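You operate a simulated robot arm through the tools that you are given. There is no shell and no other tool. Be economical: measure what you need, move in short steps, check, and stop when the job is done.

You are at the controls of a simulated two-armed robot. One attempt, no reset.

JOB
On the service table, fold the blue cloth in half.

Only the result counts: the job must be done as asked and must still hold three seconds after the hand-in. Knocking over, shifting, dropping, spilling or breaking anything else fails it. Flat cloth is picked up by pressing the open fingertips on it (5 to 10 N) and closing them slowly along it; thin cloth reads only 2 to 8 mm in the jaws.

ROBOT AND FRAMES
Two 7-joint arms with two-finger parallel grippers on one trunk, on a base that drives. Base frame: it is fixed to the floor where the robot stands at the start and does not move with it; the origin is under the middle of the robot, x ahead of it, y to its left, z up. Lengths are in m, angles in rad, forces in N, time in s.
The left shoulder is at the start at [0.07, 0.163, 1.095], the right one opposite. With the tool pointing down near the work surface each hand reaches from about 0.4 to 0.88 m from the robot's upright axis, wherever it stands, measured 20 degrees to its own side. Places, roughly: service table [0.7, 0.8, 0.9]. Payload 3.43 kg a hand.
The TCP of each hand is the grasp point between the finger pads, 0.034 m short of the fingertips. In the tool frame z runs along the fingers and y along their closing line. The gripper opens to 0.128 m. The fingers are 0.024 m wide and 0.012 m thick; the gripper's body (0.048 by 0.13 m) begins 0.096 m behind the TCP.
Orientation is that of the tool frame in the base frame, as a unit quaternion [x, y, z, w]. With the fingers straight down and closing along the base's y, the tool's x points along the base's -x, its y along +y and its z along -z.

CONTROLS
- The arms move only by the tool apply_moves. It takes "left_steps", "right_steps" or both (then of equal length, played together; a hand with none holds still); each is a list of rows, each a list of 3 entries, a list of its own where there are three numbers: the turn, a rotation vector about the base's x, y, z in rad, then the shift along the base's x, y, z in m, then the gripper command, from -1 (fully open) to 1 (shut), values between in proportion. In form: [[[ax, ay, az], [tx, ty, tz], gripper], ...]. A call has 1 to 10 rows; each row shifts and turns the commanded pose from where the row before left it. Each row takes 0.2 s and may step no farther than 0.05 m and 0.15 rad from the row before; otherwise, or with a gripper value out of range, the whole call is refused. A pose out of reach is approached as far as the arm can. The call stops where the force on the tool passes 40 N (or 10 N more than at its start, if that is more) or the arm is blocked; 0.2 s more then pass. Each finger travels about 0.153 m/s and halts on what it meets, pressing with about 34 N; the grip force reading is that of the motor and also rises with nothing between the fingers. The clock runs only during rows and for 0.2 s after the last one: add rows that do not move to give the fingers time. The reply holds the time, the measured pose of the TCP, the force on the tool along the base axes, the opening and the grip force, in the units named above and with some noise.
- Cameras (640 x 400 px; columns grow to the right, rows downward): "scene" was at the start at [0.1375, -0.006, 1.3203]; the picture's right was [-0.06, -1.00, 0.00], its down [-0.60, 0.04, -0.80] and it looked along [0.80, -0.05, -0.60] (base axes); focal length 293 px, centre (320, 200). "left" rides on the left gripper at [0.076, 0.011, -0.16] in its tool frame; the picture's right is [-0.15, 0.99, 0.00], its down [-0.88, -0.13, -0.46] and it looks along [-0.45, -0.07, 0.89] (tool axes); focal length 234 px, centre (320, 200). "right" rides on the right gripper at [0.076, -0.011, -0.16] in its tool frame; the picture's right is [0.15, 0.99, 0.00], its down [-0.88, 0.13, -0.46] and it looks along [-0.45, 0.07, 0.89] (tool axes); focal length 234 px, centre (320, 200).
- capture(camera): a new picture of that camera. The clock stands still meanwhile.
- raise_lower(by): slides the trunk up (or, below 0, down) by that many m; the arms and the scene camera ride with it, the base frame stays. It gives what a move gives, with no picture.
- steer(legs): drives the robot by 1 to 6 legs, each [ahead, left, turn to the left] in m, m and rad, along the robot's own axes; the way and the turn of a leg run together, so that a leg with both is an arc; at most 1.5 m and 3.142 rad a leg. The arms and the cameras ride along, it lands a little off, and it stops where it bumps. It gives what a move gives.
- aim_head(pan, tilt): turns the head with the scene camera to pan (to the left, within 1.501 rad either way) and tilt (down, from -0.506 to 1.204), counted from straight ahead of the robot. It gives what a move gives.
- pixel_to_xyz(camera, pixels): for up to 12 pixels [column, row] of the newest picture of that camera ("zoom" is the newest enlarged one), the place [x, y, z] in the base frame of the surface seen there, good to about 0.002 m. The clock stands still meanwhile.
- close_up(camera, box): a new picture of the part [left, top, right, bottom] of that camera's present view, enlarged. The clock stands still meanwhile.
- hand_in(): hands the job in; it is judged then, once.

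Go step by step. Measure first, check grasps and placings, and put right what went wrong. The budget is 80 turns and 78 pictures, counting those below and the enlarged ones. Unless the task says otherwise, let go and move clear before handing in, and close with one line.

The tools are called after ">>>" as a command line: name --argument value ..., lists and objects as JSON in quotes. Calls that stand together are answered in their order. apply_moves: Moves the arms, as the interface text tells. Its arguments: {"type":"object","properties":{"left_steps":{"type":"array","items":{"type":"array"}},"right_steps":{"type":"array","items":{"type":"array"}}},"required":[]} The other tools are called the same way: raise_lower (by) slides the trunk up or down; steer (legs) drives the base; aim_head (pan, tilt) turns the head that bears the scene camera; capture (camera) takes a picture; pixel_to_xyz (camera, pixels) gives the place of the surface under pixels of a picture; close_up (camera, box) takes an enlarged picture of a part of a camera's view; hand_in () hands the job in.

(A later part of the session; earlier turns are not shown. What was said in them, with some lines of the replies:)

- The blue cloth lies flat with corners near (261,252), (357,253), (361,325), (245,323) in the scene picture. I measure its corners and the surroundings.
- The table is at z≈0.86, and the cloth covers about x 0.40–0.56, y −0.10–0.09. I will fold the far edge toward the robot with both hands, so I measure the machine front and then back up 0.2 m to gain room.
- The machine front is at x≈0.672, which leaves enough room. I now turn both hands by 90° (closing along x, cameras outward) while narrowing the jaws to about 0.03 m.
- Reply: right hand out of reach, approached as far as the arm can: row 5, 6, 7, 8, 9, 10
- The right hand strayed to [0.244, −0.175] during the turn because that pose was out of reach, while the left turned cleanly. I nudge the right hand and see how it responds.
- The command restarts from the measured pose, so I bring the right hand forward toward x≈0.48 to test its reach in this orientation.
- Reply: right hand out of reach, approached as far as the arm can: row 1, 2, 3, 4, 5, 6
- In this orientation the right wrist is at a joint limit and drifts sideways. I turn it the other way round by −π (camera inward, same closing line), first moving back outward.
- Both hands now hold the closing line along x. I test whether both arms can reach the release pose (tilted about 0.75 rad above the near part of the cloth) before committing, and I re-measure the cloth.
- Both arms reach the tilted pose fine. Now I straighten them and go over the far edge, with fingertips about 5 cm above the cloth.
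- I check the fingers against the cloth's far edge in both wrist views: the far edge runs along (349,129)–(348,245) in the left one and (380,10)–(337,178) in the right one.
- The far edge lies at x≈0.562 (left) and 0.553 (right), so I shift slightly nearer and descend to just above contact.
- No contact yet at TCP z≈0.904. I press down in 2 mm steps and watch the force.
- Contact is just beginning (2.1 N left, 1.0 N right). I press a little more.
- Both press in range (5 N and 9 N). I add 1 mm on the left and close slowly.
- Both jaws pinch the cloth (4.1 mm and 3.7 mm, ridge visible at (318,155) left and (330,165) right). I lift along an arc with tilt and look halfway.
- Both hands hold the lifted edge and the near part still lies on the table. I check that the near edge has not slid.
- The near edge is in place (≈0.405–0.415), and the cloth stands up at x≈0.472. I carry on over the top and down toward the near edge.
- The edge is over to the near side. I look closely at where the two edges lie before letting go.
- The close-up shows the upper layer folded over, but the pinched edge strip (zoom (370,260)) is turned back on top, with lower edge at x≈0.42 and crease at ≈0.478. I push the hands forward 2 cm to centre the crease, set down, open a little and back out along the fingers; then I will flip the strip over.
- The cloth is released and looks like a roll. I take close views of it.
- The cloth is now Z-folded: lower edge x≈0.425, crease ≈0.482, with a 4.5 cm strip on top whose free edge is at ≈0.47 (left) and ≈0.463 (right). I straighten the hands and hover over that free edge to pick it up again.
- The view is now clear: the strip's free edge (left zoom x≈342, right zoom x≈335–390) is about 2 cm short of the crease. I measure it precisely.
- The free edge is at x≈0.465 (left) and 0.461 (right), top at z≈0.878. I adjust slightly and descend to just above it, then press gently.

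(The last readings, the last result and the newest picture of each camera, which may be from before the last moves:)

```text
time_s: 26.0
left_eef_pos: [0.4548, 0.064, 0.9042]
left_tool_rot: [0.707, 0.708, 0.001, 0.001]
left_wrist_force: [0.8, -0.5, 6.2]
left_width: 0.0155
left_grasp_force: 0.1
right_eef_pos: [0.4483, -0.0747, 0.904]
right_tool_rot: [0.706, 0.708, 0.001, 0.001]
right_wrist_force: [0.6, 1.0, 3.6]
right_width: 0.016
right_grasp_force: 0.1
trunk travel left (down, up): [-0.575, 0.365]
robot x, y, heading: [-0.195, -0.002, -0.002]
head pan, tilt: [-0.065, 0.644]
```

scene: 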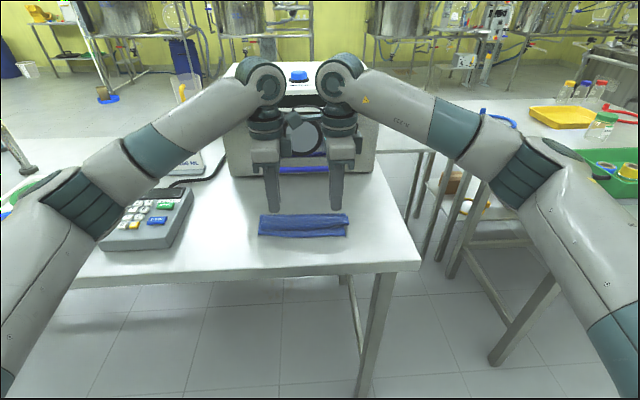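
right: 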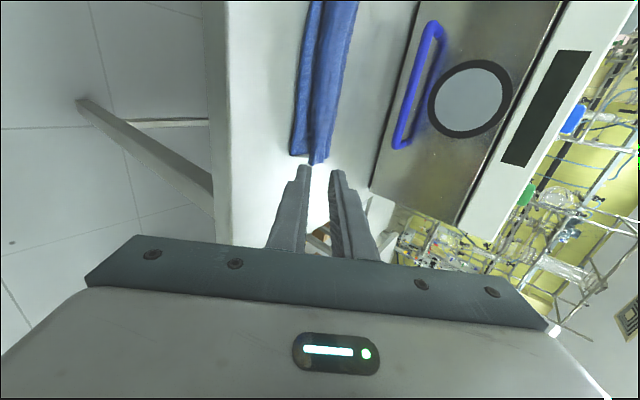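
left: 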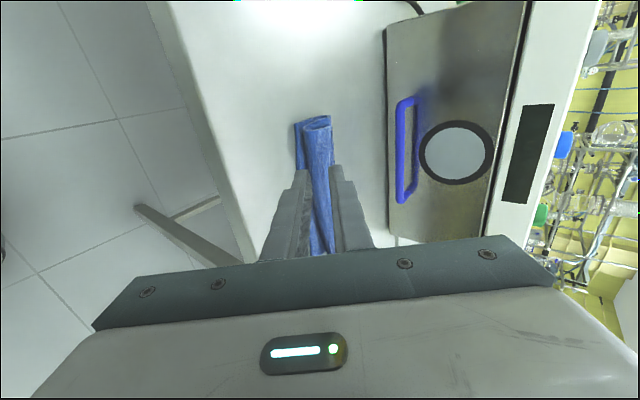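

Pressing 6.2 N left and 3.6 N right. I press the right a hair more and close slowly.

>>> apply_moves --left_steps '[[[0, 0, 0], [0, 0, 0], 0.75], [[0, 0, 0], [0, 0, 0], 0.78], [[0, 0, 0], [0, 0, 0], 0.81], [[0, 0, 0], [0, 0, 0], 0.84], [[0, 0, 0], [0, 0, 0], 0.87], [[0, 0, 0], [0, 0, 0], 0.9], [[0, 0, 0], [0, 0, 0], 0.93], [[0, 0, 0], [0, 0, 0], 0.96], [[0, 0, 0], [0, 0, 0], 1], [[0, 0, 0], [0, 0, 0], 1]]' --right_steps '[[[0, 0, 0], [0, 0, -0.001], 0.75], [[0, 0, 0], [0, 0, 0], 0.78], [[0, 0, 0], [0, 0, 0], 0.81], [[0, 0, 0], [0, 0, 0], 0.84], [[0, 0, 0], [0, 0, 0], 0.87], [[0, 0, 0], [0, 0, 0], 0.9], [[0, 0, 0], [0, 0, 0], 0.93], [[0, 0, 0], [0, 0, 0], 0.96], [[0, 0, 0], [0, 0, 0], 1], [[0, 0, 0], [0, 0, 0], 1]]'

>>> close_up --camera "left" --box '[240, 100, 400, 200]'

>>> close_up --camera "right" --box '[220, 70, 420, 195]'

```text
time_s: 28.2
left_eef_pos: [0.4542, 0.0644, 0.9038]
left_tool_rot: [0.707, 0.707, 0.002, 0.001]
left_wrist_force: [0.0, -1.3, 6.9]
left_width: 0.0035
left_grasp_force: 33.9
right_eef_pos: [0.4467, -0.0741, 0.9034]
right_tool_rot: [0.706, 0.709, 0.0, 0.001]
right_wrist_force: [0.1, 1.0, 5.1]
right_width: 0.0001
right_grasp_force: 33.2
trunk travel left (down, up): [-0.575, 0.365]
robot x, y, heading: [-0.1946, -0.0027, -0.001]
head pan, tilt: [-0.065, 0.644]
```

```text
4.00 times, centred on (320, 150) of left
```

zoom: 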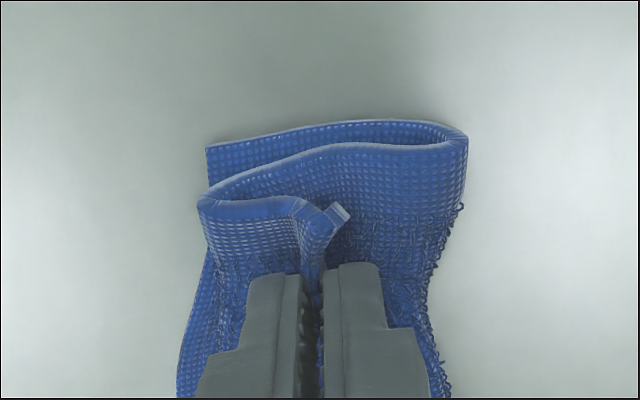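

```text
3.20 times, centred on (320, 132) of right
```

zoom: 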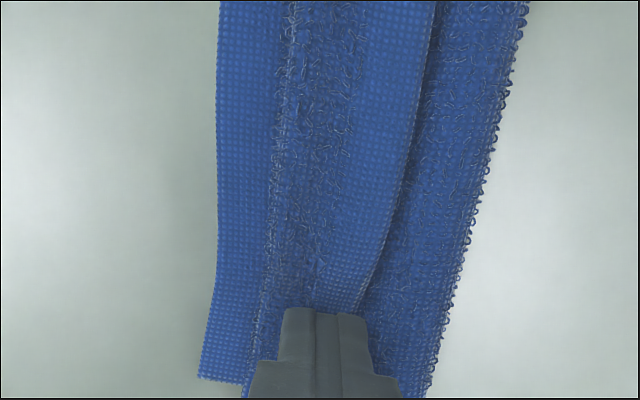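

The left pinch is clean (3.5 mm, strip end at zoom (335,215)), but the right closed on nothing. I reopen the right, and press again slightly nearer and harder.

>>> apply_moves --right_steps '[[[0, 0, 0], [0, 0, 0.012], 1], [[0, 0, 0], [0, 0, 0], 0.7], [[0, 0, 0], [-0.001, 0, 0], 0.7], [[0, 0, 0], [0, 0, -0.008], 0.7], [[0, 0, 0], [0, 0, -0.004], 0.7], [[0, 0, 0], [0, 0, -0.002], 0.7], [[0, 0, 0], [0, 0, 0], 0.7]]'

>>> close_up --camera "right" --box '[220, 70, 420, 195]'

```text
time_s: 29.8
left_eef_pos: [0.4551, 0.0632, 0.9052]
left_tool_rot: [0.707, 0.707, 0.001, 0.0]
left_wrist_force: [0.6, -0.2, 6.5]
left_width: 0.0035
left_grasp_force: 33.9
right_eef_pos: [0.4483, -0.0745, 0.9026]
right_tool_rot: [0.706, 0.709, 0.001, 0.0]
right_wrist_force: [0.5, 1.2, 7.7]
right_width: 0.0192
right_grasp_force: 0.1
trunk travel left (down, up): [-0.575, 0.365]
robot x, y, heading: [-0.1967, 0.0013, -0.002]
head pan, tilt: [-0.065, 0.644]
```

```text
3.20 times, centred on (320, 132) of right
```

zoom: 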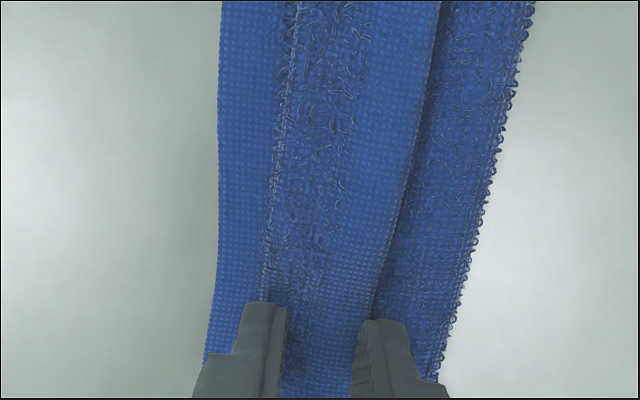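

The right outer finger stands right at the strip's edge (zoom (372,315)). I lift, shift 4 mm nearer, press again and close slowly.

>>> apply_moves --right_steps '[[[0, 0, 0], [0, 0, 0.01], 0.75], [[0, 0, 0], [-0.005, 0, 0], 0.75], [[0, 0, 0], [0, 0, -0.006], 0.75], [[0, 0, 0], [0, 0, -0.004], 0.75], [[0, 0, 0], [0, 0, -0.001], 0.75], [[0, 0, 0], [0, 0, 0], 0.79], [[0, 0, 0], [0, 0, 0], 0.83], [[0, 0, 0], [0, 0, 0], 0.87], [[0, 0, 0], [0, 0, 0], 0.91]]'

>>> apply_moves --right_steps '[[[0, 0, 0], [0, 0, 0], 0.94], [[0, 0, 0], [0, 0, 0], 0.97], [[0, 0, 0], [0, 0, 0], 1], [[0, 0, 0], [0, 0, 0], 1]]'

>>> close_up --camera "right" --box '[220, 70, 420, 195]'

```text
time_s: 31.8
left_eef_pos: [0.4541, 0.0649, 0.9049]
left_tool_rot: [0.707, 0.707, 0.0, 0.001]
left_wrist_force: [1.0, -1.3, 5.3]
left_width: 0.0036
left_grasp_force: 33.5
right_eef_pos: [0.4419, -0.0753, 0.901]
right_tool_rot: [0.706, 0.708, 0.001, 0.001]
right_wrist_force: [-1.2, 1.3, 14.8]
right_width: 0.0066
right_grasp_force: 0.6
trunk travel left (down, up): [-0.575, 0.365]
robot x, y, heading: [-0.192, 0.0014, -0.004]
head pan, tilt: [-0.065, 0.644]
```

```text
time_s: 32.8
left_eef_pos: [0.4537, 0.0641, 0.9058]
left_tool_rot: [0.707, 0.707, 0.001, 0.001]
left_wrist_force: [0.5, -1.8, 4.4]
left_width: 0.0033
left_grasp_force: 34.2
right_eef_pos: [0.4412, -0.0744, 0.9007]
right_tool_rot: [0.706, 0.708, 0.002, 0.001]
right_wrist_force: [0.1, 1.6, 16.5]
right_width: 0.0036
right_grasp_force: 33.9
trunk travel left (down, up): [-0.575, 0.365]
robot x, y, heading: [-0.1973, -0.0053, 0.004]
head pan, tilt: [-0.065, 0.644]
```

```text
3.20 times, centred on (320, 132) of right
```

zoom: 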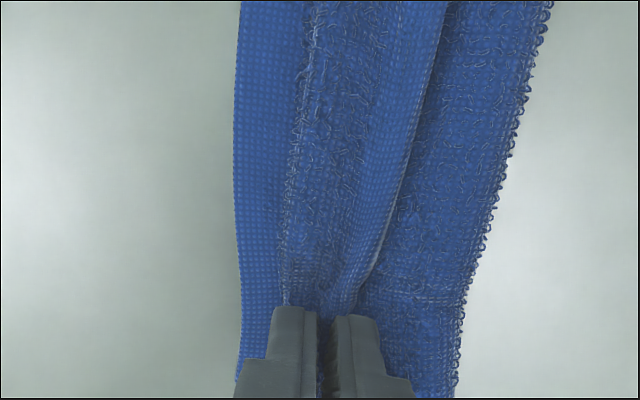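

Both hands now hold the strip's end (3.3 and 3.6 mm). I lift 4 cm and look.

>>> apply_moves --left_steps '[[[0, 0, 0], [0, 0, 0.01], 1], [[0, 0, 0], [0, 0, 0.01], 1], [[0, 0, 0], [0.004, 0, 0.01], 1], [[0, 0, 0], [0.004, 0, 0.01], 1]]' --right_steps '[[[0, 0, 0], [0, 0, 0.013], 1], [[0, 0, 0], [0.003, 0, 0.01], 1], [[0, 0, 0], [0.006, 0, 0.01], 1], [[0, 0, 0], [0.006, 0, 0.01], 1]]'

>>> capture --camera "left"

>>> capture --camera "right"

>>> close_up --camera "scene" --box '[230, 160, 380, 254]'

```text
time_s: 33.8
left_eef_pos: [0.4619, 0.064, 0.9447]
left_tool_rot: [0.707, 0.707, 0.0, 0.0]
left_wrist_force: [-0.2, -0.2, -0.8]
left_width: 0.0026
left_grasp_force: 33.9
right_eef_pos: [0.4571, -0.0746, 0.9424]
right_tool_rot: [0.706, 0.708, 0.0, 0.0]
right_wrist_force: [0.1, 1.1, 0.4]
right_width: 0.0033
right_grasp_force: 33.6
trunk travel left (down, up): [-0.575, 0.365]
robot x, y, heading: [-0.1974, -0.0008, -0.004]
head pan, tilt: [-0.065, 0.644]
```

```text
44 pictures are left
```

left: 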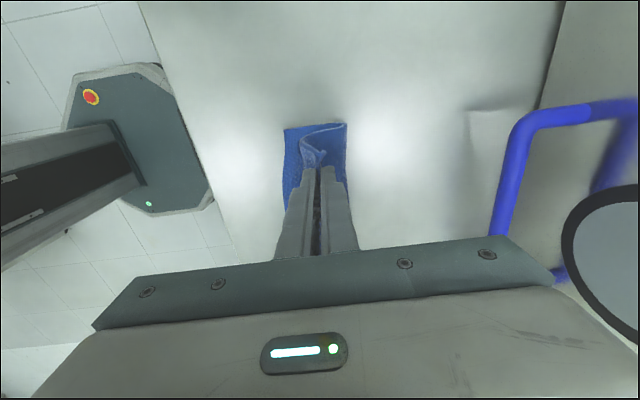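

```text
43 pictures are left
```

right: 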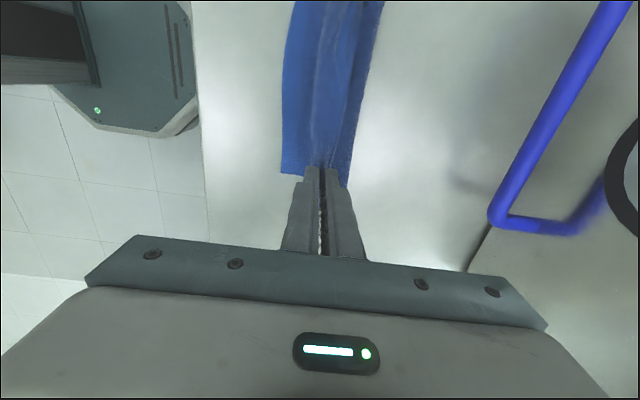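

```text
4.26 times, centred on (305, 207) of scene
```

zoom: 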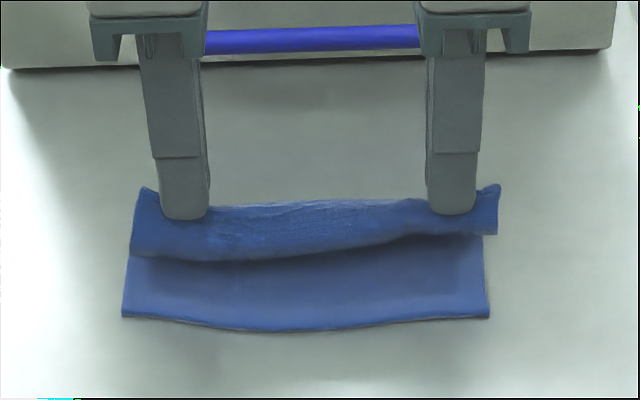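

The strip's end is lifted with both hands; the slack loop still droops. I raise further and move forward over x≈0.497 so the lower half lies out flat.

>>> apply_moves --left_steps '[[[0, 0, 0], [0.009, 0, 0.006], 1], [[0, 0, 0], [0.009, 0, 0.006], 1], [[0, 0, 0], [0.009, 0, 0.006], 1], [[0, 0, 0], [0.009, 0, 0.006], 1], [[0, 0, 0], [0, 0, 0], 1]]' --right_steps '[[[0, 0, 0], [0.009, 0, 0.006], 1], [[0, 0, 0], [0.009, 0, 0.006], 1], [[0, 0, 0], [0.009, 0, 0.006], 1], [[0, 0, 0], [0.009, 0, 0.006], 1], [[0, 0, 0], [0, 0, 0], 1]]'

>>> capture --camera "left"

>>> close_up --camera "scene" --box '[230, 160, 380, 254]'

>>> pixel_to_xyz --camera "zoom" --pixels '[[135, 310], [300, 320], [480, 310], [300, 280], [300, 250], [300, 230], [300, 200]]'

```text
time_s: 35.0
left_eef_pos: [0.4988, 0.0632, 0.968]
left_tool_rot: [0.707, 0.707, -0.001, 0.0]
left_wrist_force: [0.1, -0.3, 1.1]
left_width: 0.0032
left_grasp_force: 33.7
right_eef_pos: [0.4937, -0.0751, 0.9673]
right_tool_rot: [0.705, 0.709, 0.0, 0.0]
right_wrist_force: [-0.6, 1.1, -1.1]
right_width: 0.0031
right_grasp_force: 33.9
trunk travel left (down, up): [-0.575, 0.365]
robot x, y, heading: [-0.196, 0.0036, 0.001]
head pan, tilt: [-0.065, 0.644]
```

```text
41 pictures are left
```

left: 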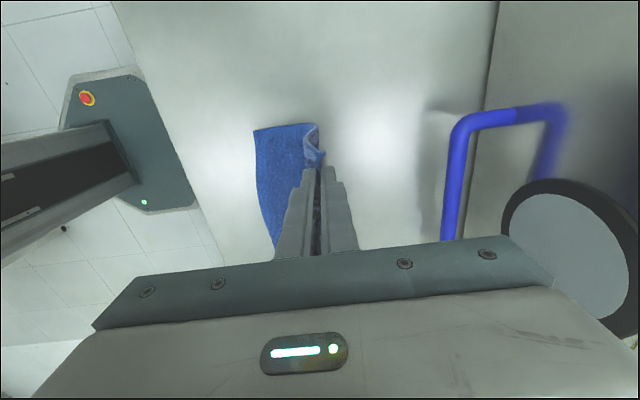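

```text
4.26 times, centred on (305, 207) of scene
```

zoom: 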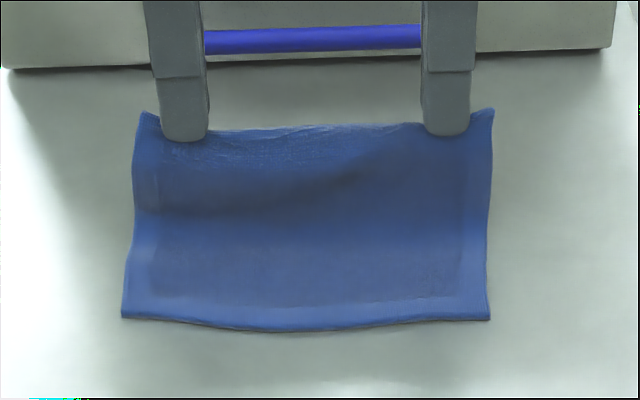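

```text
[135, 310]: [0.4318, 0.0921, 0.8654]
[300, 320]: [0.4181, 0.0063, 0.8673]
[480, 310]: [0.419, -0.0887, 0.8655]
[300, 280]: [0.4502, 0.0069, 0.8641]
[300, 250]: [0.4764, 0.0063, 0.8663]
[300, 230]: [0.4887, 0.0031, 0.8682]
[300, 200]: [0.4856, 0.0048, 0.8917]
```

Now the lower half lies flat from x≈0.42 to ≈0.49 with the upper half standing, held close to its edge. I move 8 mm further forward and then swing over and down with tilt.

>>> apply_moves --left_steps '[[[0, 0, 0], [0.008, 0, 0], 1], [[0, -0.075, 0], [-0.0116, 0, -0.0017], 1], [[0, -0.075, 0], [-0.0116, 0, -0.0017], 1], [[0, -0.075, 0], [-0.011, 0, -0.004], 1], [[0, -0.075, 0], [-0.011, 0, -0.004], 1], [[0, -0.075, 0], [-0.01, 0, -0.0065], 1], [[0, -0.075, 0], [-0.01, 0, -0.0065], 1]]' --right_steps '[[[0, 0, 0], [0.008, 0, 0], 1], [[0, -0.075, 0], [-0.0116, 0, -0.0017], 1], [[0, -0.075, 0], [-0.0116, 0, -0.0017], 1], [[0, -0.075, 0], [-0.011, 0, -0.004], 1], [[0, -0.075, 0], [-0.011, 0, -0.004], 1], [[0, -0.075, 0], [-0.011, 0, -0.0065], 1], [[0, -0.075, 0], [-0.011, 0, -0.0065], 1]]'

>>> apply_moves --left_steps '[[[0, -0.075, 0], [-0.0077, 0, -0.0082], 1], [[0, -0.075, 0], [-0.0077, 0, -0.0082], 1], [[0, -0.075, 0], [-0.005, 0, -0.0086], 1], [[0, -0.075, 0], [-0.005, 0, -0.0086], 1], [[0, -0.075, 0], [-0.005, 0, -0.006], 1], [[0, -0.075, 0], [-0.005, 0, -0.004], 1]]' --right_steps '[[[0, -0.075, 0], [-0.0085, 0, -0.0082], 1], [[0, -0.075, 0], [-0.0085, 0, -0.0082], 1], [[0, -0.075, 0], [-0.006, 0, -0.0086], 1], [[0, -0.075, 0], [-0.006, 0, -0.0086], 1], [[0, -0.075, 0], [-0.006, 0, -0.006], 1], [[0, -0.075, 0], [-0.005, 0, -0.004], 1]]'

>>> close_up --camera "left" --box '[220, 70, 420, 195]'

>>> pixel_to_xyz --camera "zoom" --pixels '[[200, 220], [220, 300], [320, 270], [400, 220], [400, 300], [360, 250]]'

>>> capture --camera "right"

```text
time_s: 36.6
left_eef_pos: [0.4398, 0.0645, 0.9431]
left_tool_rot: [0.689, 0.689, 0.158, 0.158]
left_wrist_force: [-0.3, -0.4, -0.2]
left_width: 0.0028
left_grasp_force: 34.4
right_eef_pos: [0.4347, -0.0747, 0.9427]
right_tool_rot: [0.689, 0.69, 0.159, 0.159]
right_wrist_force: [-0.4, 1.4, 0.1]
right_width: 0.003
right_grasp_force: 34.0
trunk travel left (down, up): [-0.575, 0.365]
robot x, y, heading: [-0.1962, 0.0011, 0.001]
head pan, tilt: [-0.065, 0.644]
```

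```text
time_s: 38.0
left_eef_pos: [0.4063, 0.0636, 0.8986]
left_tool_rot: [0.636, 0.637, 0.308, 0.309]
left_wrist_force: [-0.9, -0.2, 0.5]
left_width: 0.0028
left_grasp_force: 33.7
right_eef_pos: [0.3938, -0.0736, 0.8992]
right_tool_rot: [0.635, 0.637, 0.308, 0.31]
right_wrist_force: [0.4, 1.1, 0.3]
right_width: 0.003
right_grasp_force: 33.7
trunk travel left (down, up): [-0.575, 0.365]
robot x, y, heading: [-0.1991, 0.0017, 0.0]
head pan, tilt: [-0.065, 0.644]
```

```text
3.20 times, centred on (320, 132) of left
```

zoom: 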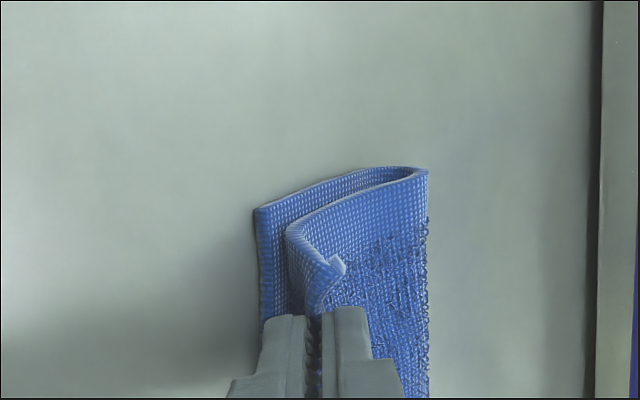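

```text
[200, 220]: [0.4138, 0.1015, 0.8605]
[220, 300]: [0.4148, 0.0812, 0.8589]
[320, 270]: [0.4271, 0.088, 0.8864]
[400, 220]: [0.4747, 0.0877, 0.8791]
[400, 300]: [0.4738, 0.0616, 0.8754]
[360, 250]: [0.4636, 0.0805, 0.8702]
```

```text
38 pictures are left
```

right: 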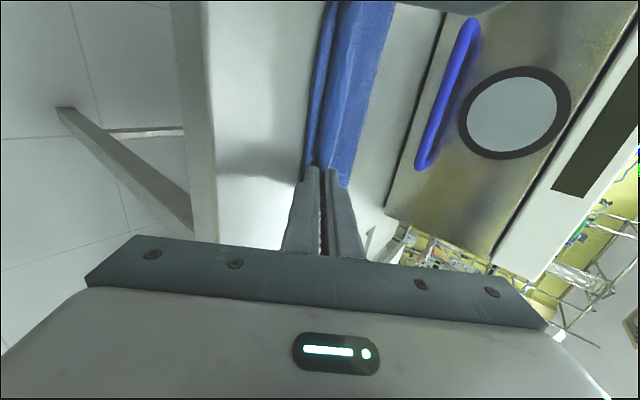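

The fold is nearly aligned, with only a small lip at the pinch (zoom (335,265)). I set down, open slightly and back out.

>>> apply_moves --left_steps '[[[0, 0, 0], [0.002, 0, -0.003], 1], [[0, 0, 0], [0, 0, 0.0], 0.82], [[0, 0, 0], [0, 0, 0.001], 0.78], [[0, 0, 0], [-0.0156, 0, 0.0124], 0.78], [[0, 0, 0], [-0.0156, 0, 0.0124], 0.78], [[0, 0, 0], [-0.0234, 0, 0.0186], 0.78], [[0, 0, 0], [-0.0234, 0, 0.0186], 0.78], [[0, 0.15, 0], [0, 0, 0.03], 0.78], [[0, 0.15, 0], [0, 0, 0.03], 0.78]]' --right_steps '[[[0, 0, 0], [0.002, 0, -0.003], 1], [[0, 0, 0], [0, 0, 0.0], 0.82], [[0, 0, 0], [0, 0, 0.001], 0.78], [[0, 0, 0], [-0.0156, 0, 0.0124], 0.78], [[0, 0, 0], [-0.0156, 0, 0.0124], 0.78], [[0, 0, 0], [-0.0234, 0, 0.0186], 0.78], [[0, 0, 0], [-0.0234, 0, 0.0186], 0.78], [[0, 0.15, 0], [0, 0, 0.03], 0.78], [[0, 0.15, 0], [0, 0, 0.03], 0.78]]'

>>> apply_moves --left_steps '[[[0, 0.15, 0], [0.03, 0, 0], 0.78], [[0, 0.15, 0], [0.03, 0, 0], 0.78], [[0, 0.15, 0], [0.03, 0, 0], 0.78], [[0, 0.15, 0], [0.02, 0, 0], 0.78]]' --right_steps '[[[0, 0.15, 0], [0.03, 0, 0], 0.78], [[0, 0.15, 0], [0.03, 0, 0], 0.78], [[0, 0.15, 0], [0.03, 0, 0], 0.78], [[0, 0.15, 0], [0.02, 0, 0], 0.78]]'

>>> close_up --camera "left" --box '[220, 90, 420, 215]'

>>> close_up --camera "right" --box '[200, 60, 440, 210]'

>>> close_up --camera "scene" --box '[230, 160, 380, 254]'

```text
time_s: 40.0
left_eef_pos: [0.3299, 0.0637, 1.0203]
left_tool_rot: [0.675, 0.675, 0.21, 0.21]
left_wrist_force: [-1.1, -1.0, 0.0]
left_width: 0.0139
left_grasp_force: 0.1
right_eef_pos: [0.3217, -0.0717, 1.0204]
right_tool_rot: [0.674, 0.676, 0.209, 0.209]
right_wrist_force: [-0.3, 0.3, 0.1]
right_width: 0.0139
right_grasp_force: 0.0
right hand out of reach, approached as far as the arm can: row 7
trunk travel left (down, up): [-0.575, 0.365]
robot x, y, heading: [-0.1957, 0.0006, -0.004]
head pan, tilt: [-0.065, 0.644]
```

```text
time_s: 41.0
left_eef_pos: [0.4427, 0.0663, 1.0188]
left_tool_rot: [0.707, 0.707, -0.001, 0.0]
left_wrist_force: [-0.2, -0.5, 0.2]
left_width: 0.0142
left_grasp_force: 0.0
right_eef_pos: [0.4358, -0.0709, 1.0204]
right_tool_rot: [0.705, 0.709, 0.0, -0.001]
right_wrist_force: [0.0, 0.0, 0.8]
right_width: 0.0141
right_grasp_force: 0.1
trunk travel left (down, up): [-0.575, 0.365]
robot x, y, heading: [-0.1984, -0.0061, -0.002]
head pan, tilt: [-0.065, 0.644]
```

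```text
3.20 times, centred on (320, 152) of left
```

zoom: 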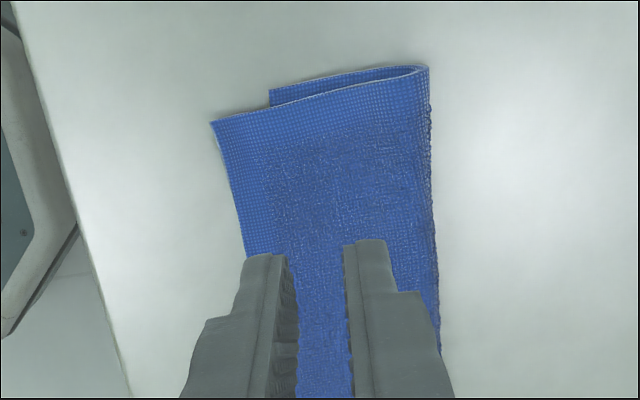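

```text
2.67 times, centred on (320, 135) of right
```

zoom: 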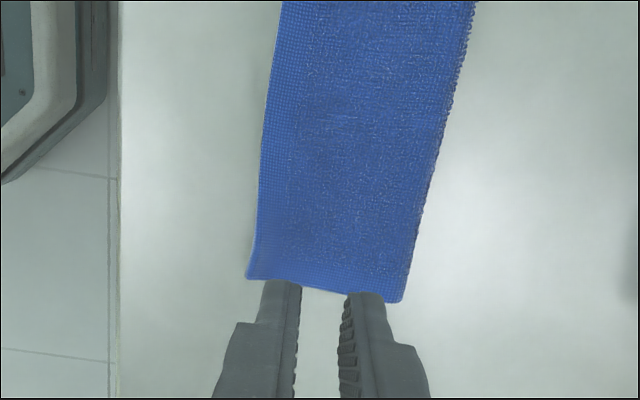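

```text
4.26 times, centred on (305, 207) of scene
```

zoom: 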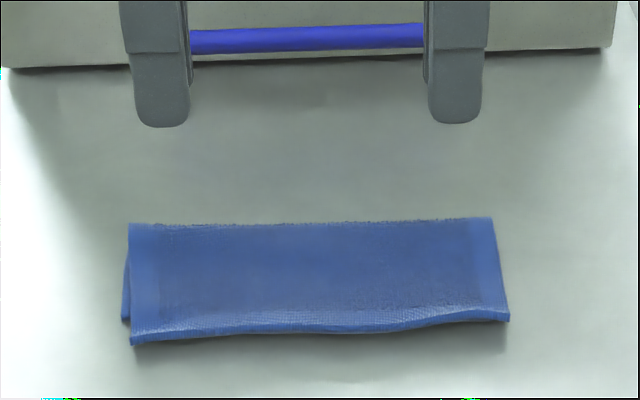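

The lip unrolled itself and the cloth is folded, but the upper edge overshoots the lower one, especially at the left. I measure both edges.

>>> close_up --camera "left" --box '[260, 90, 380, 165]'

>>> pixel_to_xyz --camera "zoom" --pixels '[[138, 195], [170, 300], [190, 380], [278, 156], [440, 130], [455, 300], [280, 152], [278, 175]]'

>>> close_up --camera "scene" --box '[230, 200, 380, 250]'

>>> pixel_to_xyz --camera "zoom" --pixels '[[124, 145], [140, 175], [300, 155], [400, 150], [505, 145], [140, 55], [300, 55], [480, 50]]'

```text
5.33 times, centred on (320, 128) of left
```

zoom: 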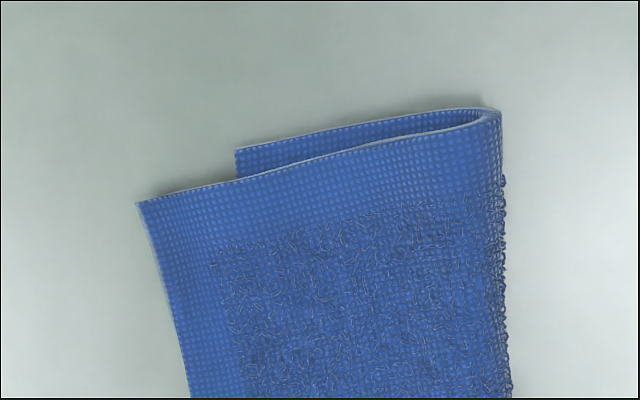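

```text
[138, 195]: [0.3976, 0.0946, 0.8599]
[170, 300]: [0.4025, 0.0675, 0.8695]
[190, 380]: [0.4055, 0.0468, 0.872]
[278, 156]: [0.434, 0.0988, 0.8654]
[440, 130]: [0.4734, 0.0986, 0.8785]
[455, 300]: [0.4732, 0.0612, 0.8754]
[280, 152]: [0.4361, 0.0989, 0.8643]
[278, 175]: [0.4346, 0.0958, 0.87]
```

```text
4.27 times, centred on (305, 225) of scene
```

zoom: 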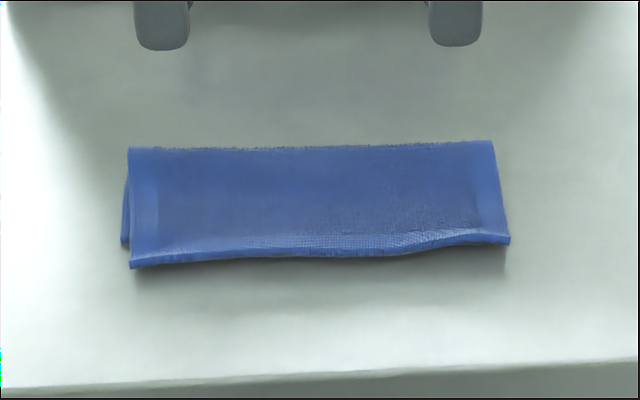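

```text
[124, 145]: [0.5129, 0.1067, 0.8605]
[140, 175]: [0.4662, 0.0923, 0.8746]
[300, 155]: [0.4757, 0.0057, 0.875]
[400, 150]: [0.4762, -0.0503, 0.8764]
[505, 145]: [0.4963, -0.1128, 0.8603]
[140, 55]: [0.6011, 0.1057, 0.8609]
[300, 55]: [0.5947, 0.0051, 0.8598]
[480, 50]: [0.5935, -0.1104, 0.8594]
```

>>> pixel_to_xyz --camera "zoom" --pixels '[[140, 258], [200, 253], [300, 248], [400, 247], [450, 238], [503, 238], [126, 238], [126, 225]]'

>>> close_up --camera "right" --box '[260, 110, 400, 198]'

>>> pixel_to_xyz --camera "zoom" --pixels '[[165, 245], [185, 130], [200, 30], [420, 280], [450, 150], [210, 262], [160, 262]]'

```text
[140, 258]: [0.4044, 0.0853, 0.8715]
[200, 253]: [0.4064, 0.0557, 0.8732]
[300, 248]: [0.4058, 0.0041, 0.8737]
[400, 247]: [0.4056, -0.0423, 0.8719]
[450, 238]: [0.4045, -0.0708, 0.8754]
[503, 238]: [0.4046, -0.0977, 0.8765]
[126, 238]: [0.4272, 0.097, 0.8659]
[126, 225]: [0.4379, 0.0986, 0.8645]
```

```text
4.55 times, centred on (330, 154) of right
```

zoom: 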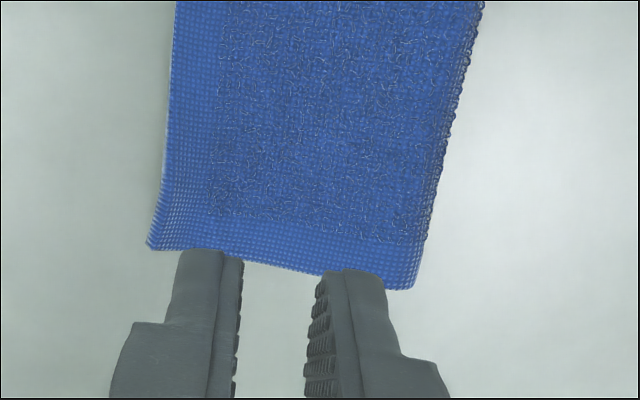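

```text
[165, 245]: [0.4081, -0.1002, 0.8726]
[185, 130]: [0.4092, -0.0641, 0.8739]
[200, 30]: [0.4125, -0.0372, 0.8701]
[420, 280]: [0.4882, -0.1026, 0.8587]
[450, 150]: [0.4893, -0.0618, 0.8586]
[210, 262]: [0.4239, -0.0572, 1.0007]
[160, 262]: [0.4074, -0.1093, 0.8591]
```

The upper edge is at x≈0.402 (left) to 0.407 (right), while the lower edge is at ≈0.427 and ≈0.416, so it overshoots by 1–2.5 cm. I will pinch the upper edge again, stand it up over a crease about 2 cm further forward, and lay it back aligned.

>>> apply_moves --left_steps '[[[0, 0, 0], [-0.012, 0, -0.03], 0.72], [[0, 0, 0], [-0.012, 0, -0.03], 0.72], [[0, 0, 0], [0, 0, -0.03], 0.72], [[0, 0, 0], [0, 0, -0.016], 0.72], [[0, 0, 0], [0, 0, -0.006], 0.72], [[0, 0, 0], [0, 0, 0], 0.72]]' --right_steps '[[[0, 0, 0], [-0.007, 0, -0.03], 0.72], [[0, 0, 0], [-0.006, -0.004, -0.03], 0.72], [[0, 0, 0], [0, 0, -0.03], 0.72], [[0, 0, 0], [0, 0, -0.016], 0.72], [[0, 0, 0], [0, 0, -0.006], 0.72], [[0, 0, 0], [0, 0, 0], 0.72]]'

>>> close_up --camera "left" --box '[220, 80, 420, 205]'

>>> close_up --camera "right" --box '[220, 70, 420, 195]'

```text
time_s: 42.4
left_eef_pos: [0.415, 0.0631, 0.9072]
left_tool_rot: [0.707, 0.708, 0.002, 0.001]
left_wrist_force: [-0.1, 0.1, 0.2]
left_width: 0.0178
left_grasp_force: 0.1
right_eef_pos: [0.4212, -0.0758, 0.9076]
right_tool_rot: [0.706, 0.708, 0.001, 0.001]
right_wrist_force: [0.1, 0.2, 0.0]
right_width: 0.0182
right_grasp_force: 0.1
trunk travel left (down, up): [-0.575, 0.365]
robot x, y, heading: [-0.195, -0.0006, -0.002]
head pan, tilt: [-0.065, 0.644]
```

```text
3.20 times, centred on (320, 142) of left
```

zoom: 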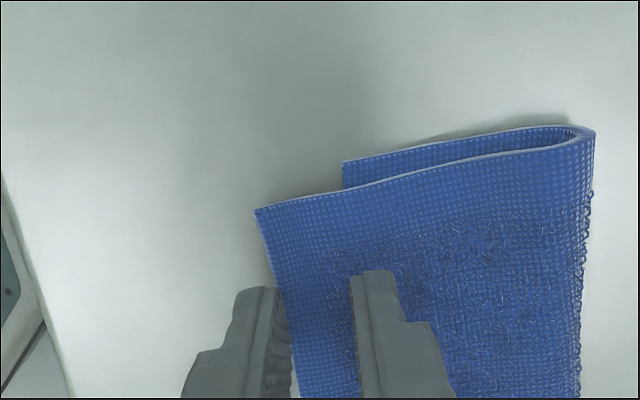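

```text
3.20 times, centred on (320, 132) of right
```

zoom: 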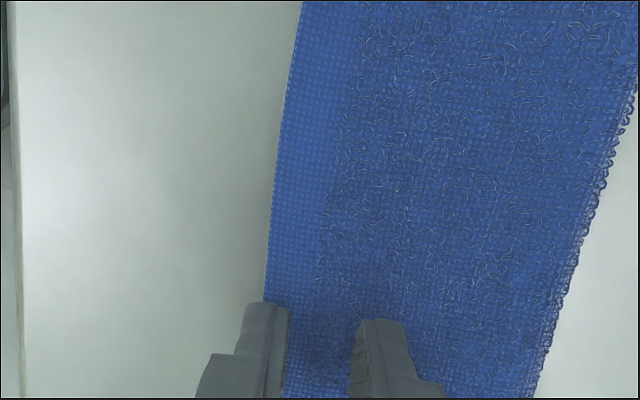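

Fingers hover just above. The left inner finger sits right at the edge, so I shift it 5 mm forward (right 2 mm) and press.

>>> apply_moves --left_steps '[[[0, 0, 0], [0.005, 0, 0], 0.72], [[0, 0, 0], [0, 0, -0.004], 0.72], [[0, 0, 0], [0, 0, -0.003], 0.72], [[0, 0, 0], [0, 0, 0], 0.72]]' --right_steps '[[[0, 0, 0], [0.002, 0, 0], 0.72], [[0, 0, 0], [0, 0, -0.004], 0.72], [[0, 0, 0], [0, 0, -0.002], 0.72], [[0, 0, 0], [0, 0, 0], 0.72]]'

```text
time_s: 43.4
left_eef_pos: [0.4219, 0.0651, 0.9009]
left_tool_rot: [0.707, 0.708, 0.0, 0.0]
left_wrist_force: [0.7, 0.2, 1.6]
left_width: 0.0177
left_grasp_force: 0.0
right_eef_pos: [0.4215, -0.0751, 0.9019]
right_tool_rot: [0.706, 0.709, 0.0, 0.001]
right_wrist_force: [-0.1, 0.5, 2.8]
right_width: 0.018
right_grasp_force: 0.1
trunk travel left (down, up): [-0.575, 0.365]
robot x, y, heading: [-0.1953, -0.0001, -0.0]
head pan, tilt: [-0.065, 0.644]
```

>>> apply_moves --left_steps '[[[0, 0, 0], [0, 0, -0.002], 0.72], [[0, 0, 0], [0, 0, -0.0015], 0.72], [[0, 0, 0], [0, 0, 0], 0.72]]' --right_steps '[[[0, 0, 0], [0, 0, -0.002], 0.72], [[0, 0, 0], [0, 0, -0.001], 0.72], [[0, 0, 0], [0, 0, 0], 0.72]]'

```text
time_s: 44.2
left_eef_pos: [0.4213, 0.0644, 0.9001]
left_tool_rot: [0.706, 0.708, 0.001, 0.001]
left_wrist_force: [1.1, -0.5, 10.0]
left_width: 0.0182
left_grasp_force: 0.2
right_eef_pos: [0.4223, -0.0759, 0.9005]
right_tool_rot: [0.706, 0.708, 0.002, 0.002]
right_wrist_force: [2.2, 0.2, 10.0]
right_width: 0.0183
right_grasp_force: 0.4
trunk travel left (down, up): [-0.575, 0.365]
robot x, y, heading: [-0.198, 0.0017, -0.002]
head pan, tilt: [-0.065, 0.644]
```

Both press at 10 N. Closing slowly.

>>> apply_moves --left_steps '[[[0, 0, 0], [0, 0, 0], 0.76], [[0, 0, 0], [0, 0, 0], 0.79], [[0, 0, 0], [0, 0, 0], 0.82], [[0, 0, 0], [0, 0, 0], 0.85], [[0, 0, 0], [0, 0, 0], 0.88], [[0, 0, 0], [0, 0, 0], 0.91], [[0, 0, 0], [0, 0, 0], 0.94], [[0, 0, 0], [0, 0, 0], 0.97], [[0, 0, 0], [0, 0, 0], 1], [[0, 0, 0], [0, 0, 0], 1]]' --right_steps '[[[0, 0, 0], [0, 0, 0], 0.76], [[0, 0, 0], [0, 0, 0], 0.79], [[0, 0, 0], [0, 0, 0], 0.82], [[0, 0, 0], [0, 0, 0], 0.85], [[0, 0, 0], [0, 0, 0], 0.88], [[0, 0, 0], [0, 0, 0], 0.91], [[0, 0, 0], [0, 0, 0], 0.94], [[0, 0, 0], [0, 0, 0], 0.97], [[0, 0, 0], [0, 0, 0], 1], [[0, 0, 0], [0, 0, 0], 1]]'

>>> close_up --camera "left" --box '[220, 80, 420, 205]'

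>>> close_up --camera "right" --box '[220, 70, 420, 195]'

```text
time_s: 46.4
left_eef_pos: [0.4191, 0.0645, 0.8991]
left_tool_rot: [0.707, 0.707, 0.001, 0.002]
left_wrist_force: [2.2, -2.0, 12.2]
left_width: 0.003
left_grasp_force: 34.2
right_eef_pos: [0.4208, -0.0752, 0.8993]
right_tool_rot: [0.706, 0.708, 0.002, 0.002]
right_wrist_force: [-1.0, 1.2, 15.2]
right_width: 0.0036
right_grasp_force: 33.7
trunk travel left (down, up): [-0.575, 0.365]
robot x, y, heading: [-0.1975, -0.0021, -0.003]
head pan, tilt: [-0.065, 0.644]
```

```text
3.20 times, centred on (320, 142) of left
```

zoom: 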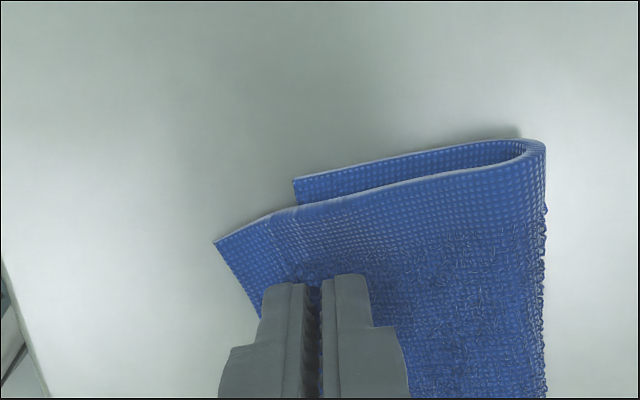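

```text
3.20 times, centred on (320, 132) of right
```

zoom: 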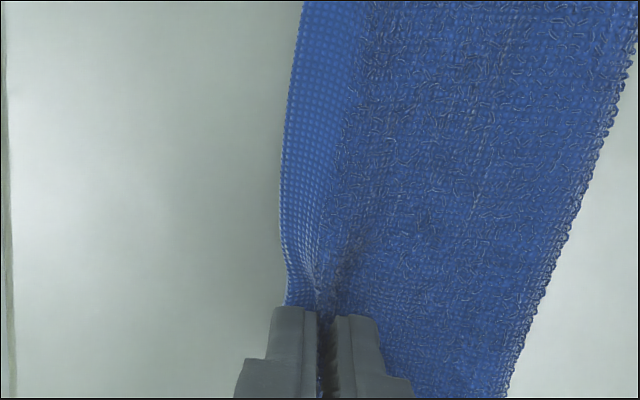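

Both hold the upper edge (3.0, 3.6 mm). I lift it in an arc to stand over x≈0.50 (left) and ≈0.493 (right).

>>> apply_moves --left_steps '[[[0, 0, 0], [0.003, 0, 0.016], 1], [[0, 0, 0], [0.008, 0, 0.016], 1], [[0, 0, 0], [0.014, 0, 0.012], 1], [[0, 0, 0], [0.018, 0, 0.01], 1], [[0, 0, 0], [0.02, 0, 0.006], 1], [[0, 0, 0], [0.02, 0, 0.004], 1], [[0, 0, 0], [0, 0, 0], 1]]' --right_steps '[[[0, 0, 0], [0.003, 0, 0.016], 1], [[0, 0, 0], [0.007, 0, 0.016], 1], [[0, 0, 0], [0.012, 0, 0.012], 1], [[0, 0, 0], [0.016, 0, 0.01], 1], [[0, 0, 0], [0.017, 0, 0.006], 1], [[0, 0, 0], [0.017, 0, 0.004], 1], [[0, 0, 0], [0, 0, 0], 1]]'

>>> capture --camera "left"

>>> close_up --camera "scene" --box '[230, 160, 380, 254]'

>>> pixel_to_xyz --camera "zoom" --pixels '[[135, 310], [300, 318], [480, 308], [300, 280], [300, 250], [300, 230], [300, 200], [200, 220], [420, 220], [420, 240]]'

```text
time_s: 48.0
left_eef_pos: [0.5039, 0.0638, 0.9619]
left_tool_rot: [0.707, 0.708, 0.0, 0.001]
left_wrist_force: [-0.1, -0.7, 0.7]
left_width: 0.0028
left_grasp_force: 33.9
right_eef_pos: [0.4943, -0.0734, 0.9614]
right_tool_rot: [0.707, 0.708, 0.001, 0.0]
right_wrist_force: [0.3, 0.4, -0.6]
right_width: 0.0031
right_grasp_force: 34.0
trunk travel left (down, up): [-0.575, 0.365]
robot x, y, heading: [-0.1938, 0.0006, -0.003]
head pan, tilt: [-0.065, 0.644]
```

```text
27 pictures are left
```

left: 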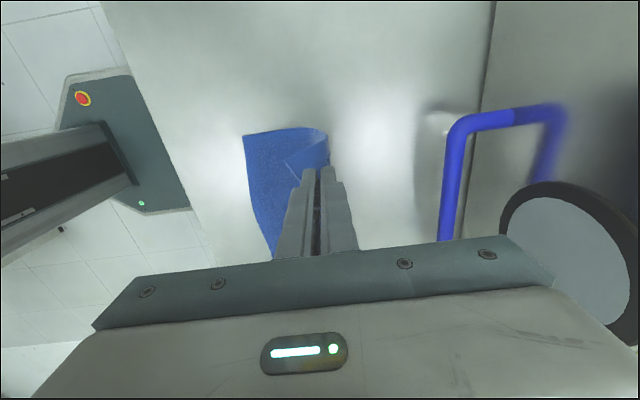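

```text
4.26 times, centred on (305, 207) of scene
```

zoom: 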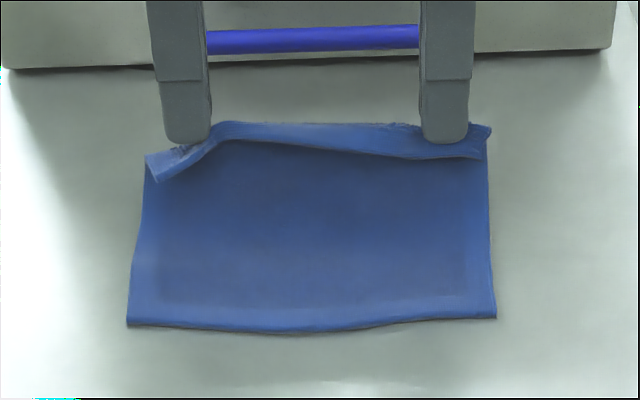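

```text
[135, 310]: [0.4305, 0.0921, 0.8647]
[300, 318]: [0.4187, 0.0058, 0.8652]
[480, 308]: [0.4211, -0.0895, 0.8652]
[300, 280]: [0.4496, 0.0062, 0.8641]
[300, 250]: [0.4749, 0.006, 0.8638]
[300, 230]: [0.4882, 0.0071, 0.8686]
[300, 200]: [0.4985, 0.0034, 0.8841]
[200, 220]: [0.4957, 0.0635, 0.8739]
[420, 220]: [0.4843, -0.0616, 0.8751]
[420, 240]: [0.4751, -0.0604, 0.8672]
```

The cloth stands over the new crease (~0.495), lower half flat. I measure the lower edge line exactly before laying back.

>>> pixel_to_xyz --camera "zoom" --pixels '[[132, 322], [220, 327], [300, 330], [400, 321], [490, 315]]'

```text
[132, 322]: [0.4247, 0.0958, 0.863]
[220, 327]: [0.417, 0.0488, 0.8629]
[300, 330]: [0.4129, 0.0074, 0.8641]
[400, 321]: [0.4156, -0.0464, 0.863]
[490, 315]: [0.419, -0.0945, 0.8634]
```

Lower edge is x≈0.42 (left) to ≈0.416 (right). I shift 4 mm forward, then lay the upper edge back in a tighter arc so the grips end at x≈0.443 / 0.436.

>>> apply_moves --left_steps '[[[0, 0, 0], [0.004, 0, 0], 1], [[0, 0, 0], [-0.01, 0, -0.002], 1], [[0, 0, 0], [-0.012, 0, -0.004], 1], [[0, 0, 0], [-0.012, 0, -0.006], 1], [[0, 0, 0], [-0.011, 0, -0.008], 1], [[0, 0, 0], [-0.009, 0, -0.01], 1], [[0, 0, 0], [-0.006, 0, -0.011], 1], [[0, 0, 0], [-0.003, 0, -0.01], 1], [[0, 0, 0], [-0.002, 0, -0.004], 1], [[0, 0, 0], [0, 0, 0], 1]]' --right_steps '[[[0, 0, 0], [0.004, 0, 0], 1], [[0, 0, 0], [-0.009, 0, -0.002], 1], [[0, 0, 0], [-0.012, 0, -0.004], 1], [[0, 0, 0], [-0.012, 0, -0.006], 1], [[0, 0, 0], [-0.01, 0, -0.008], 1], [[0, 0, 0], [-0.008, 0, -0.01], 1], [[0, 0, 0], [-0.006, 0, -0.011], 1], [[0, 0, 0], [-0.003, 0, -0.01], 1], [[0, 0, 0], [-0.002, 0, -0.004], 1], [[0, 0, 0], [0, 0, 0], 1]]'

>>> close_up --camera "left" --box '[220, 80, 420, 205]'

>>> close_up --camera "scene" --box '[230, 160, 380, 254]'

```text
time_s: 50.2
left_eef_pos: [0.4438, 0.0646, 0.9069]
left_tool_rot: [0.706, 0.708, 0.0, 0.0]
left_wrist_force: [-0.1, 0.2, -0.1]
left_width: 0.0027
left_grasp_force: 34.2
right_eef_pos: [0.4368, -0.075, 0.9084]
right_tool_rot: [0.706, 0.708, 0.001, 0.001]
right_wrist_force: [-0.4, 1.5, 1.4]
right_width: 0.0035
right_grasp_force: 34.2
trunk travel left (down, up): [-0.575, 0.365]
robot x, y, heading: [-0.1948, -0.0012, -0.001]
head pan, tilt: [-0.065, 0.644]
```

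```text
3.20 times, centred on (320, 142) of left
```

zoom: 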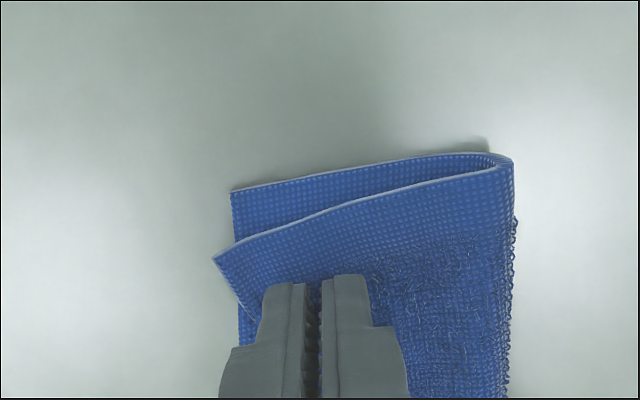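

```text
4.26 times, centred on (305, 207) of scene
```

zoom: 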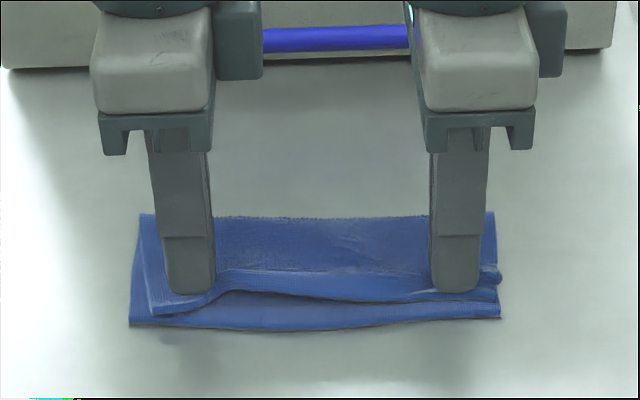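

The upper edge now lies about 1 cm inside the lower edge before unrolling — just the slack of the pinched ridge. I release and rise straight up.

>>> apply_moves --left_steps '[[[0, 0, 0], [0, 0, -0.001], 0.85], [[0, 0, 0], [0, 0, 0], 0.7], [[0, 0, 0], [0, 0, 0.005], 0.6], [[0, 0, 0], [0, 0, 0.02], 0.6], [[0, 0, 0], [0, 0, 0.03], 0.6], [[0, 0, 0], [0.03, 0, 0.04], 0.6], [[0, 0, 0], [0.03, 0, 0.02], 0.6]]' --right_steps '[[[0, 0, 0], [0, 0, -0.001], 0.85], [[0, 0, 0], [0, 0, 0], 0.7], [[0, 0, 0], [0, 0, 0.005], 0.6], [[0, 0, 0], [0, 0, 0.02], 0.6], [[0, 0, 0], [0, 0, 0.03], 0.6], [[0, 0, 0], [0.03, 0, 0.04], 0.6], [[0, 0, 0], [0.03, 0, 0.02], 0.6]]'

>>> close_up --camera "scene" --box '[230, 170, 380, 264]'

>>> capture --camera "left"

>>> pixel_to_xyz --camera "zoom" --pixels '[[150, 275], [300, 275], [490, 265], [150, 180], [300, 180], [480, 180]]'

```text
time_s: 51.8
left_eef_pos: [0.5039, 0.0654, 1.0197]
left_tool_rot: [0.707, 0.707, 0.0, 0.001]
left_wrist_force: [0.0, 0.3, 0.0]
left_width: 0.0255
left_grasp_force: 0.0
right_eef_pos: [0.4968, -0.0763, 1.0219]
right_tool_rot: [0.706, 0.708, 0.0, 0.001]
right_wrist_force: [0.2, -0.6, -0.7]
right_width: 0.0257
right_grasp_force: 0.0
trunk travel left (down, up): [-0.575, 0.365]
robot x, y, heading: [-0.1974, -0.0008, -0.004]
head pan, tilt: [-0.065, 0.644]
```

```text
4.26 times, centred on (305, 217) of scene
```

zoom: 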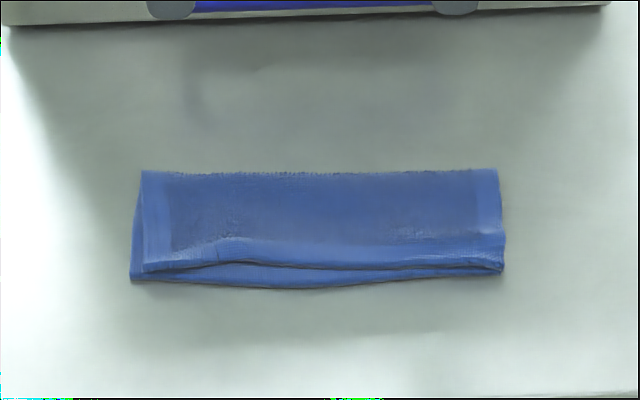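

```text
22 pictures are left
```

left: 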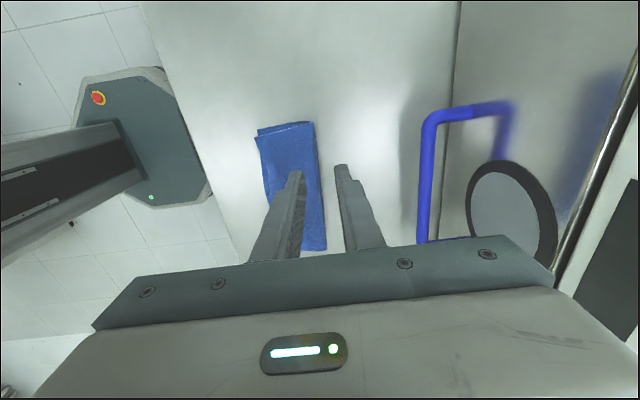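

```text
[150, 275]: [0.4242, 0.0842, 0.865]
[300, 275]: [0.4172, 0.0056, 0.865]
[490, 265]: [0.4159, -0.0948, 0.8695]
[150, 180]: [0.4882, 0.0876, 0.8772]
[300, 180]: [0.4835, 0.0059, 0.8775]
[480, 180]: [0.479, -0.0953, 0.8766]
```

The edges now coincide within a few millimetres (upper ≈0.42, lower ≈0.415–0.424) along the whole width. I raise the arms clear and check that it stays.

>>> apply_moves --left_steps '[[[0, 0, 0], [-0.02, 0.02, 0.03], 0.6], [[0, 0, 0], [-0.02, 0.03, 0.03], 0.6], [[0, 0, 0], [-0.02, 0.03, 0.03], 0.6], [[0, 0, 0], [0, 0.02, 0], 0.6], [[0, 0, 0], [0, 0, 0], 0.6]]' --right_steps '[[[0, 0, 0], [-0.02, -0.02, 0.03], 0.6], [[0, 0, 0], [-0.02, -0.03, 0.03], 0.6], [[0, 0, 0], [-0.02, -0.03, 0.03], 0.6], [[0, 0, 0], [0, -0.02, 0], 0.6], [[0, 0, 0], [0, 0, 0], 0.6]]'

>>> close_up --camera "scene" --box '[230, 170, 380, 264]'

>>> capture --camera "scene"

>>> capture --camera "left"

```text
time_s: 53.0
left_eef_pos: [0.4413, 0.1655, 1.1088]
left_tool_rot: [0.707, 0.708, 0.0, 0.0]
left_wrist_force: [0.3, -0.8, -0.4]
left_width: 0.0255
left_grasp_force: 0.1
right_eef_pos: [0.4358, -0.1776, 1.1113]
right_tool_rot: [0.706, 0.708, 0.001, 0.001]
right_wrist_force: [-0.1, -0.5, -0.5]
right_width: 0.0257
right_grasp_force: 0.0
trunk travel left (down, up): [-0.575, 0.365]
robot x, y, heading: [-0.1942, -0.0016, -0.005]
head pan, tilt: [-0.065, 0.644]
```

```text
4.26 times, centred on (305, 217) of scene
```

zoom: 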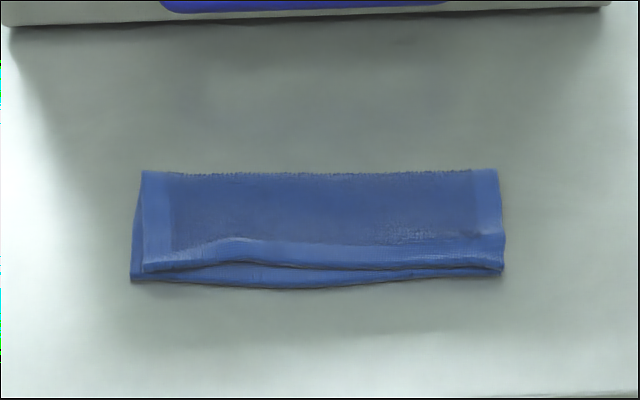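

```text
20 pictures are left
```

scene: 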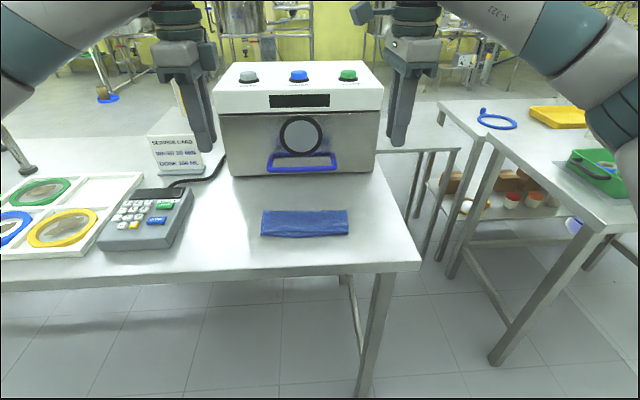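

```text
19 pictures are left
```

left: 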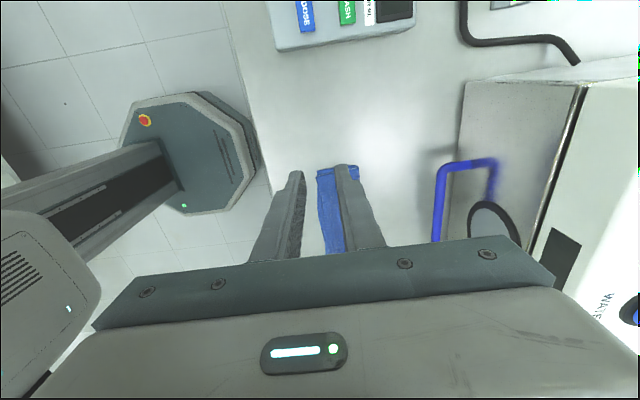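

The cloth has stayed folded in half with its edges aligned (scene (262–348, 210–237)). Both hands are clear and nothing else has moved, so I hand in.

>>> hand_in

```text
The job is handed in.
```

The blue cloth on the service table is folded in half, with its edges lined up to within a few millimetres at the points I measured; nothing else was disturbed, and the job is handed in.
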